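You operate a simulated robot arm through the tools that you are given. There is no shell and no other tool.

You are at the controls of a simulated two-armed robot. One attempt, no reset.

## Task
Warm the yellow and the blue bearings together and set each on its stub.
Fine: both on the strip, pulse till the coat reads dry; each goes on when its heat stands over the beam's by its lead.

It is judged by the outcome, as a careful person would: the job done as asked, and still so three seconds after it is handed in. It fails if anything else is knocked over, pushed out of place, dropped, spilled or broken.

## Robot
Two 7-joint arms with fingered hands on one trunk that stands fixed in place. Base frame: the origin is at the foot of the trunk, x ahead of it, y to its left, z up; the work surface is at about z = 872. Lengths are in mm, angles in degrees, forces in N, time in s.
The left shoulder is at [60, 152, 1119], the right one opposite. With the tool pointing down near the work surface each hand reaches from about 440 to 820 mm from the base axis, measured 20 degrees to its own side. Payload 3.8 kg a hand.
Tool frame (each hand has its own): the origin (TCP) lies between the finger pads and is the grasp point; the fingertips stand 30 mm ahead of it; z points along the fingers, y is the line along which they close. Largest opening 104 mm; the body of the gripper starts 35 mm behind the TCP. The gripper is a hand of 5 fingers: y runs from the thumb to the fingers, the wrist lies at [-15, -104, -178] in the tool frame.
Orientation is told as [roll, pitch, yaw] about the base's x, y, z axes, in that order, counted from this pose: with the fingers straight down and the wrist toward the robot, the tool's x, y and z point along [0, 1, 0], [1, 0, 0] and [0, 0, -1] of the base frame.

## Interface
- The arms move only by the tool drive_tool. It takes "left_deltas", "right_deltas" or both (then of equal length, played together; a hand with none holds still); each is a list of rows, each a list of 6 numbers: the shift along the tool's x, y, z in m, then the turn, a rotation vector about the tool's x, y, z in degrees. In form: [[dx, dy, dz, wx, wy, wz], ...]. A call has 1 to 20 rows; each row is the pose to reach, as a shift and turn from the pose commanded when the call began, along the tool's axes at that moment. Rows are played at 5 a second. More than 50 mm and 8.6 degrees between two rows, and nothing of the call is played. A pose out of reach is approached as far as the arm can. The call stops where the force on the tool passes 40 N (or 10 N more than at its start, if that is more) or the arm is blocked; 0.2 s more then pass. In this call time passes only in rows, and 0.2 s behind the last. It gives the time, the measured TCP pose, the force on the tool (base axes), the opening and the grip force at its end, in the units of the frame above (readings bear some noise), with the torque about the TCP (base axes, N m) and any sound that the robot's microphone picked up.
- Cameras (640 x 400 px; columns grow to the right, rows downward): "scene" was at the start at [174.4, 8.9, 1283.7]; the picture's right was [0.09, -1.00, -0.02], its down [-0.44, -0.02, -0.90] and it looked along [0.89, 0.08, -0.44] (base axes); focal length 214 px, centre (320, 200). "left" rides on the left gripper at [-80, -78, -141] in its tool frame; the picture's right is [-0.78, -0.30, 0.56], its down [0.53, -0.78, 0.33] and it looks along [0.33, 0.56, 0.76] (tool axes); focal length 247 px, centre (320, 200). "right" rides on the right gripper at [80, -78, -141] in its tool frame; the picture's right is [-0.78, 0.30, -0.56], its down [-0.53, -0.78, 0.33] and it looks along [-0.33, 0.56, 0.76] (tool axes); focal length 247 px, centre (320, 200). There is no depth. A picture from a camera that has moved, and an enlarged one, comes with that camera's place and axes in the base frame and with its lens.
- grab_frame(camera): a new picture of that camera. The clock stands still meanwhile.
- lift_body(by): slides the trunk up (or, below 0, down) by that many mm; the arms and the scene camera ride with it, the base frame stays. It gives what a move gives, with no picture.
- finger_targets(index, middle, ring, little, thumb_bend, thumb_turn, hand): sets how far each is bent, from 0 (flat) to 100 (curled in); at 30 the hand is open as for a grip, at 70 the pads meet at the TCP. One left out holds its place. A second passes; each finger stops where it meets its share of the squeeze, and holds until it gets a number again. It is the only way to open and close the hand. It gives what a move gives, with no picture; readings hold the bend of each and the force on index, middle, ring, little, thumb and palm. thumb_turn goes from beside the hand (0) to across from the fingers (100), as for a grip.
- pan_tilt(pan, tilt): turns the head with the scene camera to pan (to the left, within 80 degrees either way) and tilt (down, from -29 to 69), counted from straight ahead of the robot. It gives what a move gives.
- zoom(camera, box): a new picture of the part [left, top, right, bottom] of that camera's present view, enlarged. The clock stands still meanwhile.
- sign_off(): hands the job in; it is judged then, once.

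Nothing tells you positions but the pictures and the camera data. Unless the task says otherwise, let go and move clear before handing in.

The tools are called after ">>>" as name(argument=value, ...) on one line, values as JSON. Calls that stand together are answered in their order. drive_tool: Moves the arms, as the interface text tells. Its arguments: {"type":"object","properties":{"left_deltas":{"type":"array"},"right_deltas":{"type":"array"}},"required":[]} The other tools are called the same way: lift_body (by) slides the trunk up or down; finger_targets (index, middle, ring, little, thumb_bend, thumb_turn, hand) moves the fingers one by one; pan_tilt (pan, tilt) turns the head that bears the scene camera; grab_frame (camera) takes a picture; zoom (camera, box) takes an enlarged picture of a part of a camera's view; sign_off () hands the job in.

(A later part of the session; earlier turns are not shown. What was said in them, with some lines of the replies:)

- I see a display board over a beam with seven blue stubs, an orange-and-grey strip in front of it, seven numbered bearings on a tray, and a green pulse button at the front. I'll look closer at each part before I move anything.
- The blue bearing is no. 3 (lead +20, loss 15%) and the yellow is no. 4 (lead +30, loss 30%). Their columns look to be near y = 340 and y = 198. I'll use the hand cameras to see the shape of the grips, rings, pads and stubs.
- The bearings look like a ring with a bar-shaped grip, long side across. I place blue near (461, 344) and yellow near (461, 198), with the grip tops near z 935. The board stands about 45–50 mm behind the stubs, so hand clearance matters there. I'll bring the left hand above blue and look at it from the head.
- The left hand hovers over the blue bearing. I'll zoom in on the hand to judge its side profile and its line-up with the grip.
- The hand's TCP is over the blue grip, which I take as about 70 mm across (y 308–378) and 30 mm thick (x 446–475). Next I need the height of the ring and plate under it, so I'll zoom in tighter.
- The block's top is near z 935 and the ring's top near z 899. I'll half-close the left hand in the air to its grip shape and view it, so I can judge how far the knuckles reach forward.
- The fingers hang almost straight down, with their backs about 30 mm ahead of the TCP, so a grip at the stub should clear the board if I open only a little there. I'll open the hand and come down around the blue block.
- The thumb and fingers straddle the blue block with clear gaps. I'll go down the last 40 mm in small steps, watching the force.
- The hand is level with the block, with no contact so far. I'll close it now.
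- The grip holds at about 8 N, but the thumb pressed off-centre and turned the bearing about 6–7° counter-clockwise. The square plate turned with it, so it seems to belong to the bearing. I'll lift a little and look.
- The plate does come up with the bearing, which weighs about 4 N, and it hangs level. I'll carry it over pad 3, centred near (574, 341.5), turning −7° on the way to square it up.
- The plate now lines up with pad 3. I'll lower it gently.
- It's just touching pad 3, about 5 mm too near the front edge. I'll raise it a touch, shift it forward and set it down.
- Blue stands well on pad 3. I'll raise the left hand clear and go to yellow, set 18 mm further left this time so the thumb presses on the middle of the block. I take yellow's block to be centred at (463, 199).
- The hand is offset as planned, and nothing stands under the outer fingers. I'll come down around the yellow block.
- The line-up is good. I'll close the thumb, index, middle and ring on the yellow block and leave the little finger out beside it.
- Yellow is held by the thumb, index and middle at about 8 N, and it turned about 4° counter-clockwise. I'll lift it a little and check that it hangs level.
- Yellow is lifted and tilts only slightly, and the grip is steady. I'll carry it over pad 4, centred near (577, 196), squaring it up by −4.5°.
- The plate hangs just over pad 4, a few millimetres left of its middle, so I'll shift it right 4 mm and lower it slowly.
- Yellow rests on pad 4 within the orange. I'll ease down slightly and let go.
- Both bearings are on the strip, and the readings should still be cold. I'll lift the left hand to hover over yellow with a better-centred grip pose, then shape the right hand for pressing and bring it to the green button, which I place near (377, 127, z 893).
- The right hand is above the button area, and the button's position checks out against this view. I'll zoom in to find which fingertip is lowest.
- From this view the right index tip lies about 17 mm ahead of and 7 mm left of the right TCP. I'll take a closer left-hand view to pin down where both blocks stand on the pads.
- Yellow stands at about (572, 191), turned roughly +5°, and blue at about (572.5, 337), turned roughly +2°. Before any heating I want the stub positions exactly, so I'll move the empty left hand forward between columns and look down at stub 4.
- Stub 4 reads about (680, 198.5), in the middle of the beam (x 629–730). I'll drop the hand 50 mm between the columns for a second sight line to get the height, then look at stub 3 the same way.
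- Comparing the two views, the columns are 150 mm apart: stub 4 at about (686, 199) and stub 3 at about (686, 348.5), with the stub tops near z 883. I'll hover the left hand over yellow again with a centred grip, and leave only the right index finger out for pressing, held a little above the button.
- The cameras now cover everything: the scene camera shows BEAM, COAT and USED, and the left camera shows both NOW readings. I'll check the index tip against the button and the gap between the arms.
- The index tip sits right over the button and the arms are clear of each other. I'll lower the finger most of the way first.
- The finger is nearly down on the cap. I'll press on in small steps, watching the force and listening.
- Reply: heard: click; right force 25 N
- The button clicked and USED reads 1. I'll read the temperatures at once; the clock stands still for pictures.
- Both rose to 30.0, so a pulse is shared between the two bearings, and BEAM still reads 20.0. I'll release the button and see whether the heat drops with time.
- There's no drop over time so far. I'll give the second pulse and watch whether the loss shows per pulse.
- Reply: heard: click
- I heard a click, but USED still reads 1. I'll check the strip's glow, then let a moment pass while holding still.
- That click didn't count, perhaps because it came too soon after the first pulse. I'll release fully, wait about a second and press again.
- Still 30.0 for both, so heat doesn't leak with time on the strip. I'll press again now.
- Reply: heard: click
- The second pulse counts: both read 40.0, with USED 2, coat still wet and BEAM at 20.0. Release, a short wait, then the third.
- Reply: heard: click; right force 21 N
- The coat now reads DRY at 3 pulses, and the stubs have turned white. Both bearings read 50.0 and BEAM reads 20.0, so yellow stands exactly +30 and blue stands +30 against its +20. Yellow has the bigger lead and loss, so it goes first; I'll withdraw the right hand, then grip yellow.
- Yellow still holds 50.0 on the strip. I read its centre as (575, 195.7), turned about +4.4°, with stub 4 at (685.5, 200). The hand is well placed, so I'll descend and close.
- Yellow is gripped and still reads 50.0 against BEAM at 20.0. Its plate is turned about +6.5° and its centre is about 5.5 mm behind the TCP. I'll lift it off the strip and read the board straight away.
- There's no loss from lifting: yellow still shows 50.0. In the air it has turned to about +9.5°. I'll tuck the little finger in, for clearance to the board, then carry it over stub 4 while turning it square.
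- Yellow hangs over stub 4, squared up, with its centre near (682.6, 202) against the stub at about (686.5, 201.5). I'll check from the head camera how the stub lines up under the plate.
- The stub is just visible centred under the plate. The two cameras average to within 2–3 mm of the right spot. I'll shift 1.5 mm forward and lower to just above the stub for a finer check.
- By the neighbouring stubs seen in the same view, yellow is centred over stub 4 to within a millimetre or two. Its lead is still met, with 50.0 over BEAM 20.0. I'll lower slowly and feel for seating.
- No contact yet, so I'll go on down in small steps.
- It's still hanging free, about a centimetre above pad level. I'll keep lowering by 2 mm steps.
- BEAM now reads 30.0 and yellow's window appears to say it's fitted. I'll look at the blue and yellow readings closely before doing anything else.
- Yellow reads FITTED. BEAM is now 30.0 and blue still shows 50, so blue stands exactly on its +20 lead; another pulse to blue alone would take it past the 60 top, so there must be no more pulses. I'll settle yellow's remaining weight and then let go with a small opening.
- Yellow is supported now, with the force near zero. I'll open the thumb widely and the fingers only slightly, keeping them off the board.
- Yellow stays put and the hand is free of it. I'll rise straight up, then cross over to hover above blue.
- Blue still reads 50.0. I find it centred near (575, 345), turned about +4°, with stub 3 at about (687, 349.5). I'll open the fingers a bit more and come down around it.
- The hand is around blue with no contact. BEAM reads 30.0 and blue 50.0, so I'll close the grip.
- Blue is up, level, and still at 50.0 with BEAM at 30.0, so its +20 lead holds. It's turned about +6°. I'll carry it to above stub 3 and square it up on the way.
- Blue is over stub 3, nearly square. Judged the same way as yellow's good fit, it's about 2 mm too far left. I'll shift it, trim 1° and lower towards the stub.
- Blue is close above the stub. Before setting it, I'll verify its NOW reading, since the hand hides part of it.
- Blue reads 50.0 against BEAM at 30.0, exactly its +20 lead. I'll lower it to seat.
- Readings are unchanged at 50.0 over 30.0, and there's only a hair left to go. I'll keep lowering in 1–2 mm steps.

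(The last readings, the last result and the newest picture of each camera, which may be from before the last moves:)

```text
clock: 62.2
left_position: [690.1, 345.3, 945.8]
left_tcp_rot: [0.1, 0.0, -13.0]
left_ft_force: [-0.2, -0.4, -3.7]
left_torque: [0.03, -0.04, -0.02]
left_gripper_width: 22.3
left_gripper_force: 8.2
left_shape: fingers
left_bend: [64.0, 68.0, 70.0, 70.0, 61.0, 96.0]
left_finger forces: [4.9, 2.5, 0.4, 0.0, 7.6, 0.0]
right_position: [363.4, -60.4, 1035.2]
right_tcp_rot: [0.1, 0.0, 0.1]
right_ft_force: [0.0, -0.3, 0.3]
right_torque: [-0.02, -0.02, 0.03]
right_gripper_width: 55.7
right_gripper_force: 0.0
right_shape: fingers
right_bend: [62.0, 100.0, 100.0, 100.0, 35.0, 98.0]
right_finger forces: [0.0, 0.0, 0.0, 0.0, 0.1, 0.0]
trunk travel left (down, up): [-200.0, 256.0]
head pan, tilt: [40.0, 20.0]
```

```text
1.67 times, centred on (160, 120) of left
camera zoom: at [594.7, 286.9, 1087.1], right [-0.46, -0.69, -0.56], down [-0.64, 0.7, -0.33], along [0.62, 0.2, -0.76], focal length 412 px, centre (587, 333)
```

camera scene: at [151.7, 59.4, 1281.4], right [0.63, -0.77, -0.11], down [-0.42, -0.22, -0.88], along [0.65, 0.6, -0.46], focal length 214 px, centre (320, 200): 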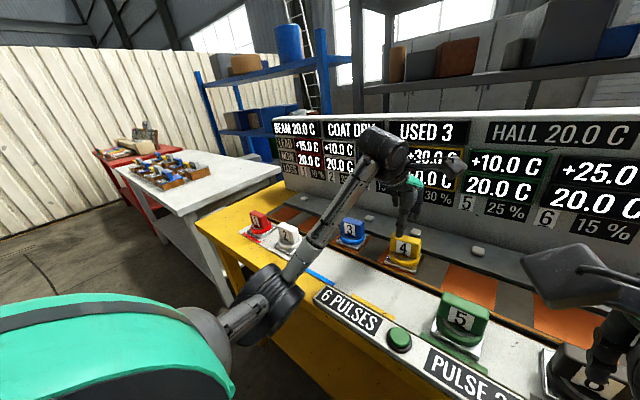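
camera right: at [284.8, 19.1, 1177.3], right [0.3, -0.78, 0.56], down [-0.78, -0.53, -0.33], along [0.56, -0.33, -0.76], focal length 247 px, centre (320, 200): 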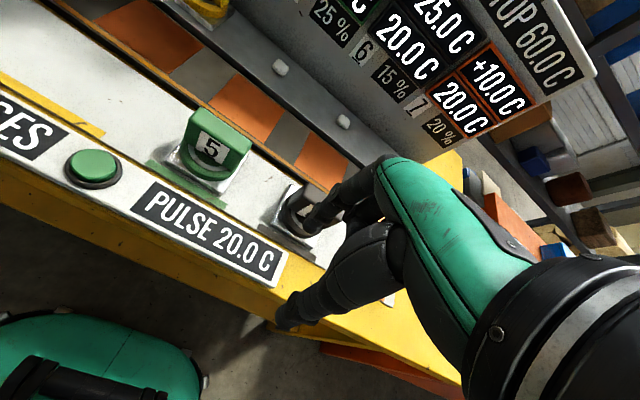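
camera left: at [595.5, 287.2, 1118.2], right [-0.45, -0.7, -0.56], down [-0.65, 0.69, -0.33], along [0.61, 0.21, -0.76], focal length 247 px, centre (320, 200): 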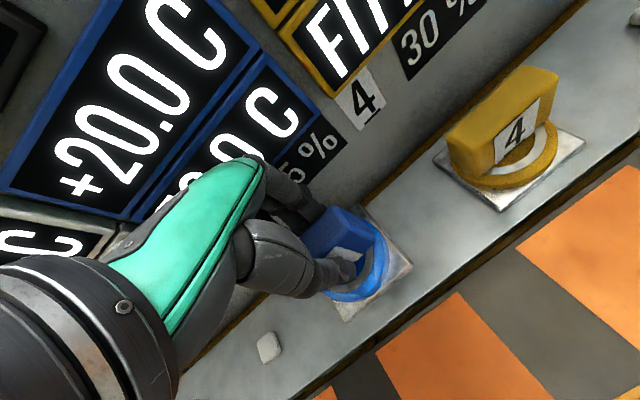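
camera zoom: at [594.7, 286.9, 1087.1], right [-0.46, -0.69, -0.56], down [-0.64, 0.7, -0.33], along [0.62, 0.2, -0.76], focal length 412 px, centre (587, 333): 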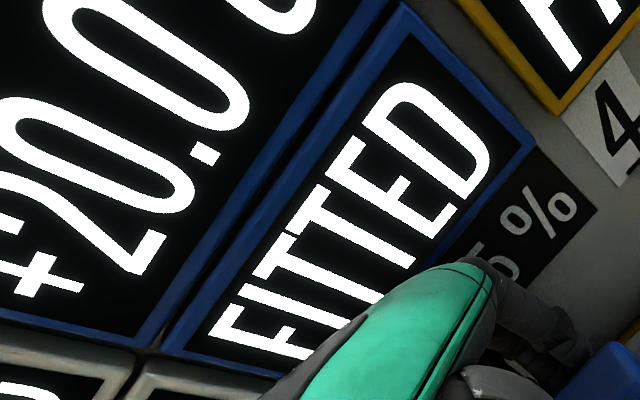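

Blue reads FITTED too. I'll settle its weight, open the hand slightly and come clear.

>>> drive_tool(left_deltas=[[0, 0, 0.0015, 0, 0, 0], [0, 0, 0.0025, 0, 0, 0]])

>>> finger_targets(hand="left", index=58, middle=59, ring=62, little=66, thumb_bend=42)

>>> zoom(camera="scene", box=[320, 180, 420, 240])

>>> zoom(camera="left", box=[220, 140, 540, 340])

```text
clock: 62.8
left_position: [690.1, 346.1, 944.0]
left_tcp_rot: [0.1, -0.1, -13.0]
left_ft_force: [0.9, -0.9, 3.2]
left_torque: [0.08, 0.0, -0.03]
left_gripper_width: 22.2
left_gripper_force: 8.7
left_shape: fingers
left_bend: [64.0, 68.0, 70.0, 70.0, 62.0, 96.0]
left_finger forces: [5.4, 3.1, 0.4, 0.0, 8.1, 0.0]
right_position: [362.2, -60.0, 1036.1]
right_tcp_rot: [0.0, 0.0, 0.0]
right_ft_force: [-0.8, 0.0, 0.0]
right_torque: [0.01, -0.03, 0.02]
right_gripper_width: 55.4
right_gripper_force: 0.0
right_shape: fingers
right_bend: [62.0, 100.0, 100.0, 100.0, 35.0, 98.0]
right_finger forces: [0.0, 0.1, 0.0, 0.0, 0.1, 0.0]
trunk travel left (down, up): [-200.0, 256.0]
head pan, tilt: [40.0, 20.0]
```

```text
clock: 63.8
left_position: [689.6, 346.8, 944.1]
left_tcp_rot: [0.1, 0.1, -13.0]
left_ft_force: [0.1, 0.4, 0.2]
left_torque: [0.02, -0.01, 0.01]
left_gripper_width: 52.7
left_gripper_force: 0.0
left_shape: fingers
left_bend: [57.0, 59.0, 62.0, 66.0, 42.0, 97.0]
left_finger forces: [0.0, 0.0, 0.1, 0.0, 0.0, 0.0]
right_position: [362.3, -61.1, 1036.7]
right_tcp_rot: [0.0, 0.0, -0.1]
right_ft_force: [-0.1, 0.0, -0.3]
right_torque: [-0.01, -0.01, 0.0]
right_gripper_width: 55.6
right_gripper_force: 0.0
right_shape: fingers
right_bend: [62.0, 100.0, 100.0, 100.0, 35.0, 98.0]
right_finger forces: [0.0, 0.1, 0.0, 0.0, 0.0, 0.0]
trunk travel left (down, up): [-200.0, 256.0]
head pan, tilt: [40.0, 20.0]
```

```text
6.40 times, centred on (370, 210) of scene
camera zoom: at [152.0, 60.5, 1281.3], right [0.63, -0.77, -0.11], down [-0.42, -0.22, -0.88], along [0.65, 0.6, -0.46], focal length 1373 px, centre (0, 136)
```

zoom: 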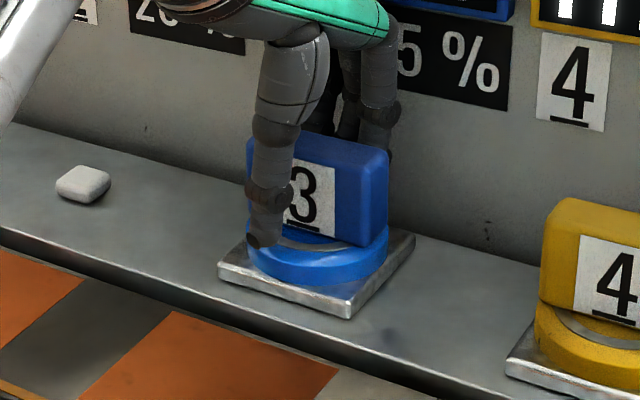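

```text
2.00 times, centred on (380, 240) of left
camera zoom: at [594.6, 286.7, 1084.8], right [-0.46, -0.69, -0.56], down [-0.64, 0.7, -0.33], along [0.62, 0.2, -0.76], focal length 494 px, centre (200, 120)
```

zoom: 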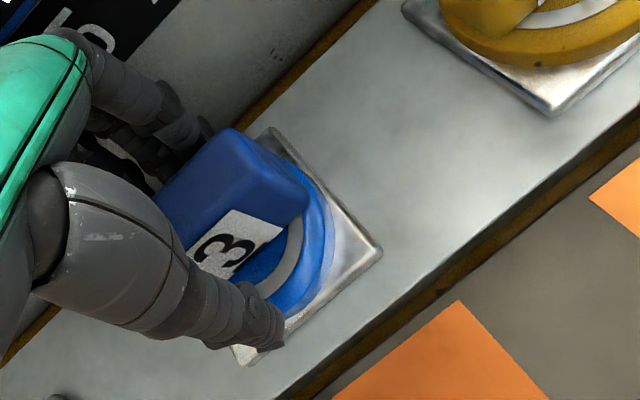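

Blue stands on its own. I'll raise the left hand straight up, back it away, and check the whole scene.

>>> drive_tool(left_deltas=[[0, 0, -0.01, 0, 0, 0], [0, 0, -0.03, 0, 0, 0], [0, -0.003, -0.06, 0, 0, 0], [0, -0.02, -0.09, 0, 0, 0], [0.01, -0.05, -0.12, 0, 0, -2], [0.03, -0.085, -0.15, 0, 0, -5], [0.05, -0.12, -0.18, 0, 0, -8], [0.07, -0.155, -0.2, 0, 0, -11]])

>>> grab_frame(camera="scene")

>>> grab_frame(camera="left")

>>> zoom(camera="scene", box=[265, 110, 475, 290])

```text
refused: row 6 steps farther than a row can; nothing moved
```

```text
taken
camera scene: at [152.0, 60.5, 1281.3], right [0.63, -0.77, -0.11], down [-0.42, -0.22, -0.88], along [0.65, 0.6, -0.46], focal length 214 px, centre (320, 200)
```

scene: 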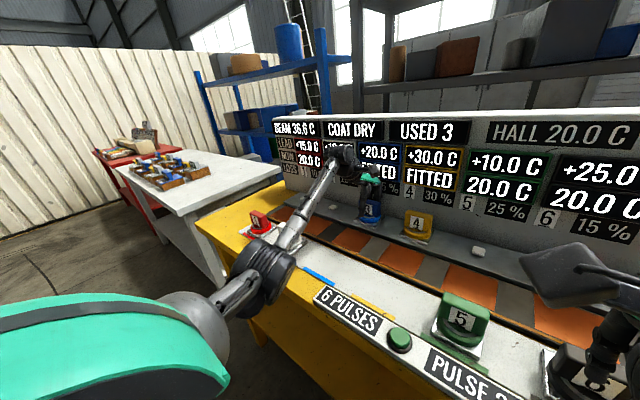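

```text
taken
camera left: at [594.6, 286.7, 1084.8], right [-0.46, -0.69, -0.56], down [-0.64, 0.7, -0.33], along [0.62, 0.2, -0.76], focal length 247 px, centre (320, 200)
```

left: 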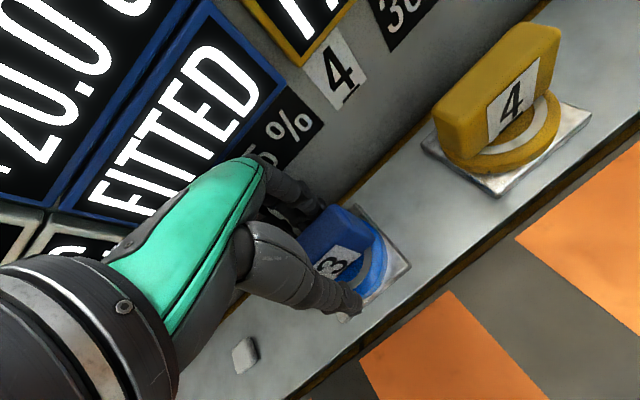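

```text
2.22 times, centred on (370, 200) of scene
camera zoom: at [152.0, 60.5, 1281.3], right [0.63, -0.77, -0.11], down [-0.42, -0.22, -0.88], along [0.65, 0.6, -0.46], focal length 477 px, centre (209, 200)
```

zoom: 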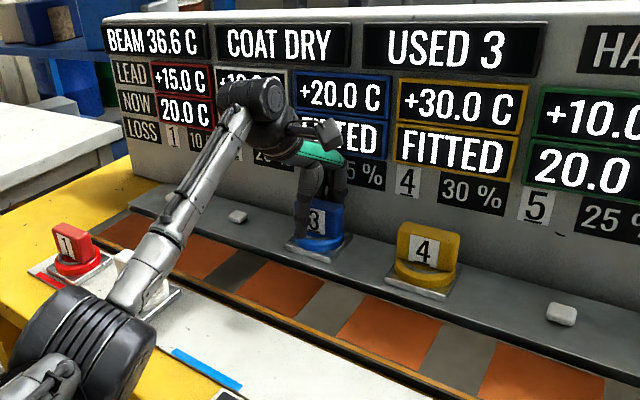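

The retreat was refused because one row stepped too far, so nothing moved and the hand is still beside blue. I'll repeat it with smaller steps.

>>> drive_tool(left_deltas=[[0, 0, -0.01, 0, 0, 0], [0, 0, -0.03, 0, 0, 0], [0, -0.003, -0.06, 0, 0, 0], [0, -0.018, -0.085, 0, 0, 0], [0.005, -0.04, -0.105, 0, 0, -1], [0.012, -0.065, -0.125, 0, 0, -3], [0.02, -0.09, -0.145, 0, 0, -5], [0.03, -0.115, -0.165, 0, 0, -7], [0.04, -0.14, -0.18, 0, 0, -9]])

>>> grab_frame(camera="scene")

>>> grab_frame(camera="left")

>>> zoom(camera="scene", box=[265, 110, 475, 290])

```text
clock: 65.8
left_position: [561.4, 417.4, 1124.3]
left_tcp_rot: [0.0, 0.0, -4.0]
left_ft_force: [-0.7, 0.0, 0.0]
left_torque: [-0.01, -0.01, 0.01]
left_gripper_width: 52.7
left_gripper_force: 0.0
left_shape: fingers
left_bend: [57.0, 59.0, 62.0, 66.0, 42.0, 97.0]
left_finger forces: [0.0, 0.0, 0.1, 0.0, 0.0, 0.0]
right_position: [362.6, -60.4, 1036.7]
right_tcp_rot: [0.0, 0.0, -0.1]
right_ft_force: [-0.5, 0.3, -0.1]
right_torque: [-0.01, -0.05, 0.0]
right_gripper_width: 55.5
right_gripper_force: 0.1
right_shape: fingers
right_bend: [62.0, 100.0, 100.0, 100.0, 35.0, 98.0]
right_finger forces: [0.1, 0.1, 0.1, 0.0, 0.0, 0.1]
trunk travel left (down, up): [-200.0, 256.0]
head pan, tilt: [40.0, 20.0]
```

```text
taken
camera scene: at [151.2, 60.9, 1281.4], right [0.63, -0.77, -0.11], down [-0.42, -0.22, -0.88], along [0.65, 0.6, -0.46], focal length 214 px, centre (320, 200)
```

scene: 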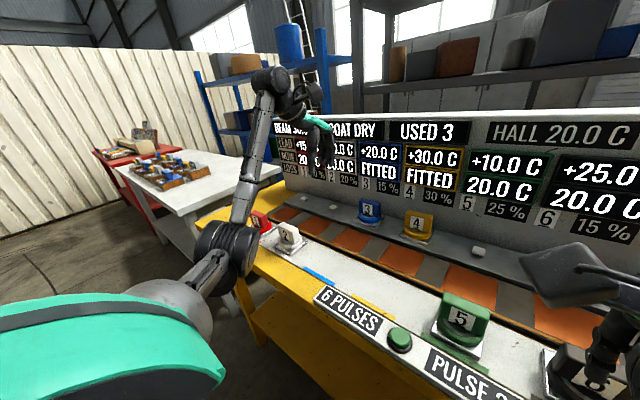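

```text
taken
camera left: at [477.2, 343.8, 1264.8], right [-0.35, -0.75, -0.56], down [-0.74, 0.59, -0.33], along [0.58, 0.29, -0.76], focal length 247 px, centre (320, 200)
```

left: 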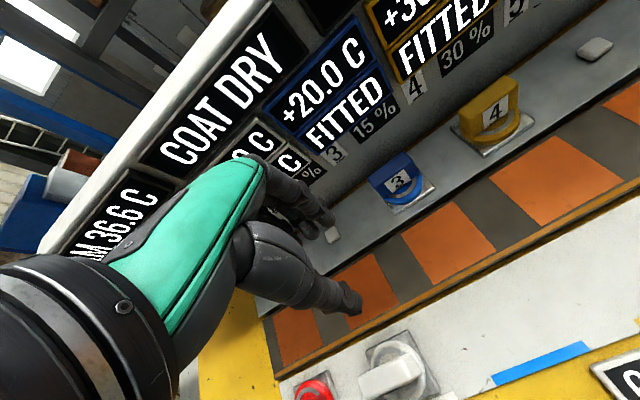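

```text
2.22 times, centred on (370, 200) of scene
camera zoom: at [151.2, 60.9, 1281.4], right [0.63, -0.77, -0.11], down [-0.42, -0.22, -0.88], along [0.65, 0.6, -0.46], focal length 477 px, centre (209, 200)
```

zoom: 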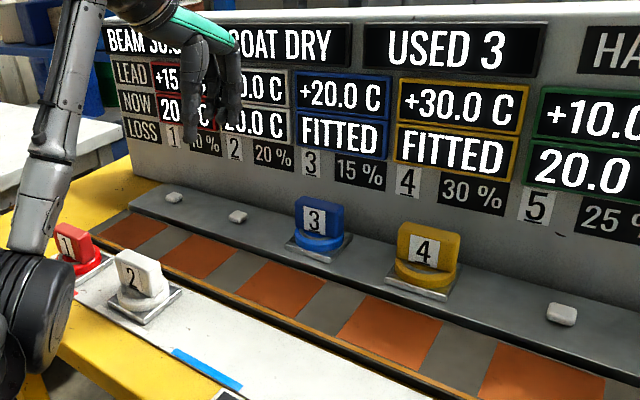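

Both bearings stand fitted and square on their stubs, and the left hand is clear. I'll raise the right hand well clear too and check the whole bench once more.

>>> drive_tool(right_deltas=[[0, 0, -0.03, 0, 0, 0], [0, 0, -0.065, 0, 0, 0], [0, 0, -0.1, 0, 0, 0], [0, 0, -0.13, 0, 0, 0]])

>>> pan_tilt(pan=5, tilt=16)

>>> grab_frame(camera="scene")

>>> grab_frame(camera="right")

>>> zoom(camera="scene", box=[0, 130, 330, 330])

```text
clock: 66.8
left_position: [562.9, 417.4, 1123.1]
left_tcp_rot: [0.2, 0.0, -3.9]
left_ft_force: [0.0, 0.4, -0.3]
left_torque: [0.02, -0.01, -0.02]
left_gripper_width: 52.9
left_gripper_force: 0.1
left_shape: fingers
left_bend: [57.0, 59.0, 62.0, 66.0, 42.0, 97.0]
left_finger forces: [0.0, 0.0, 0.0, 0.0, 0.1, 0.0]
right_position: [362.6, -60.7, 1166.6]
right_tcp_rot: [0.0, 0.0, 0.0]
right_ft_force: [-0.3, -0.1, -0.1]
right_torque: [-0.02, 0.02, -0.01]
right_gripper_width: 55.8
right_gripper_force: 0.1
right_shape: fingers
right_bend: [62.0, 100.0, 100.0, 100.0, 35.0, 98.0]
right_finger forces: [0.0, 0.0, 0.0, 0.0, 0.0, 0.0]
trunk travel left (down, up): [-200.0, 256.0]
head pan, tilt: [40.0, 20.0]
```

```text
clock: 67.8
left_position: [562.6, 416.4, 1123.3]
left_tcp_rot: [0.0, 0.0, -4.0]
left_ft_force: [-0.1, -0.2, 0.2]
left_torque: [0.0, 0.01, 0.06]
left_gripper_width: 52.6
left_gripper_force: 0.0
left_shape: fingers
left_bend: [57.0, 59.0, 62.0, 66.0, 42.0, 97.0]
left_finger forces: [0.0, 0.0, 0.0, 0.0, 0.0, 0.0]
right_position: [362.1, -60.3, 1165.4]
right_tcp_rot: [0.0, 0.0, 0.0]
right_ft_force: [-0.2, -0.4, -0.4]
right_torque: [0.0, -0.04, 0.02]
right_gripper_width: 55.6
right_gripper_force: 0.1
right_shape: fingers
right_bend: [62.0, 100.0, 100.0, 100.0, 35.0, 98.0]
right_finger forces: [0.1, 0.0, 0.0, 0.1, 0.0, 0.0]
trunk travel left (down, up): [-200.0, 256.0]
head pan, tilt: [5.0, 16.0]
```

```text
taken
camera scene: at [174.5, 8.9, 1284.0], right [0.09, -1.0, -0.02], down [-0.44, -0.02, -0.9], along [0.9, 0.08, -0.44], focal length 214 px, centre (320, 200)
```

scene: 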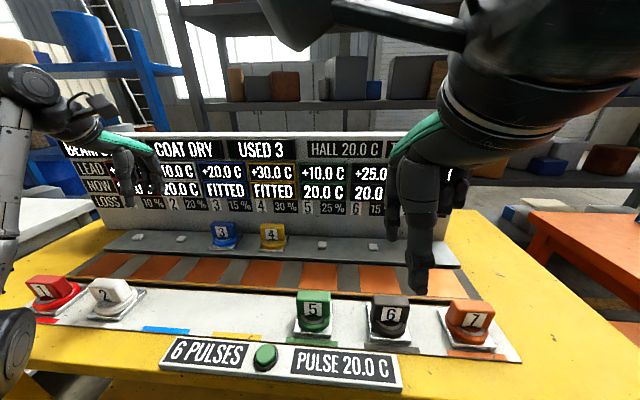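

```text
taken
camera right: at [284.5, 19.7, 1307.0], right [0.3, -0.78, 0.56], down [-0.78, -0.53, -0.33], along [0.56, -0.33, -0.76], focal length 247 px, centre (320, 200)
```

right: 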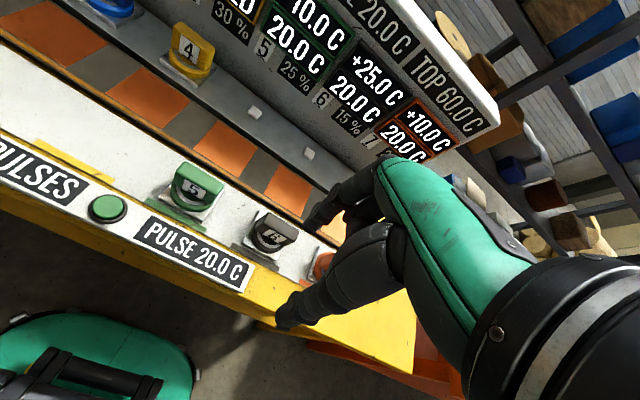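

```text
1.94 times, centred on (165, 230) of scene
camera zoom: at [174.5, 8.9, 1284.0], right [0.09, -1.0, -0.02], down [-0.44, -0.02, -0.9], along [0.9, 0.08, -0.44], focal length 416 px, centre (621, 142)
```

zoom: 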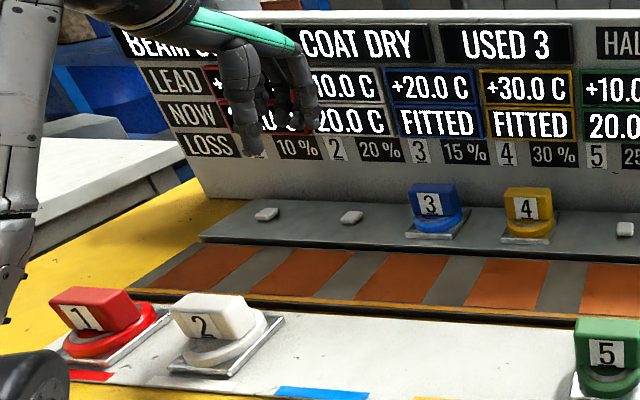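

Yellow and blue both read FITTED and stand square on stubs 4 and 3. The other five bearings are in their places and both hands are clear, so I'm handing in.

>>> sign_off()

```text
The job is handed in.
```

Both bearings are on their stubs and the board reads FITTED for each: yellow on stub 4 and blue on stub 3.

- **Warming:** I put both on the strip and gave pulses until the coat read dry. That took 3 of the 6, and each bearing reached 50.0 C. One extra press clicked but did not count.
- **Yellow:** it went on first at 50.0 C with the beam at 20.0 C, exactly its +30 lead. The beam then rose to 30.0 C.
- **Blue:** it went on at 50.0 C with the beam at 30.0 C, exactly its +20 lead. I gave it no extra pulse, as on its own that should have taken it past the 60.0 C top.

The other five bearings are still in their places. Both hands had let go and were clear when I handed in.
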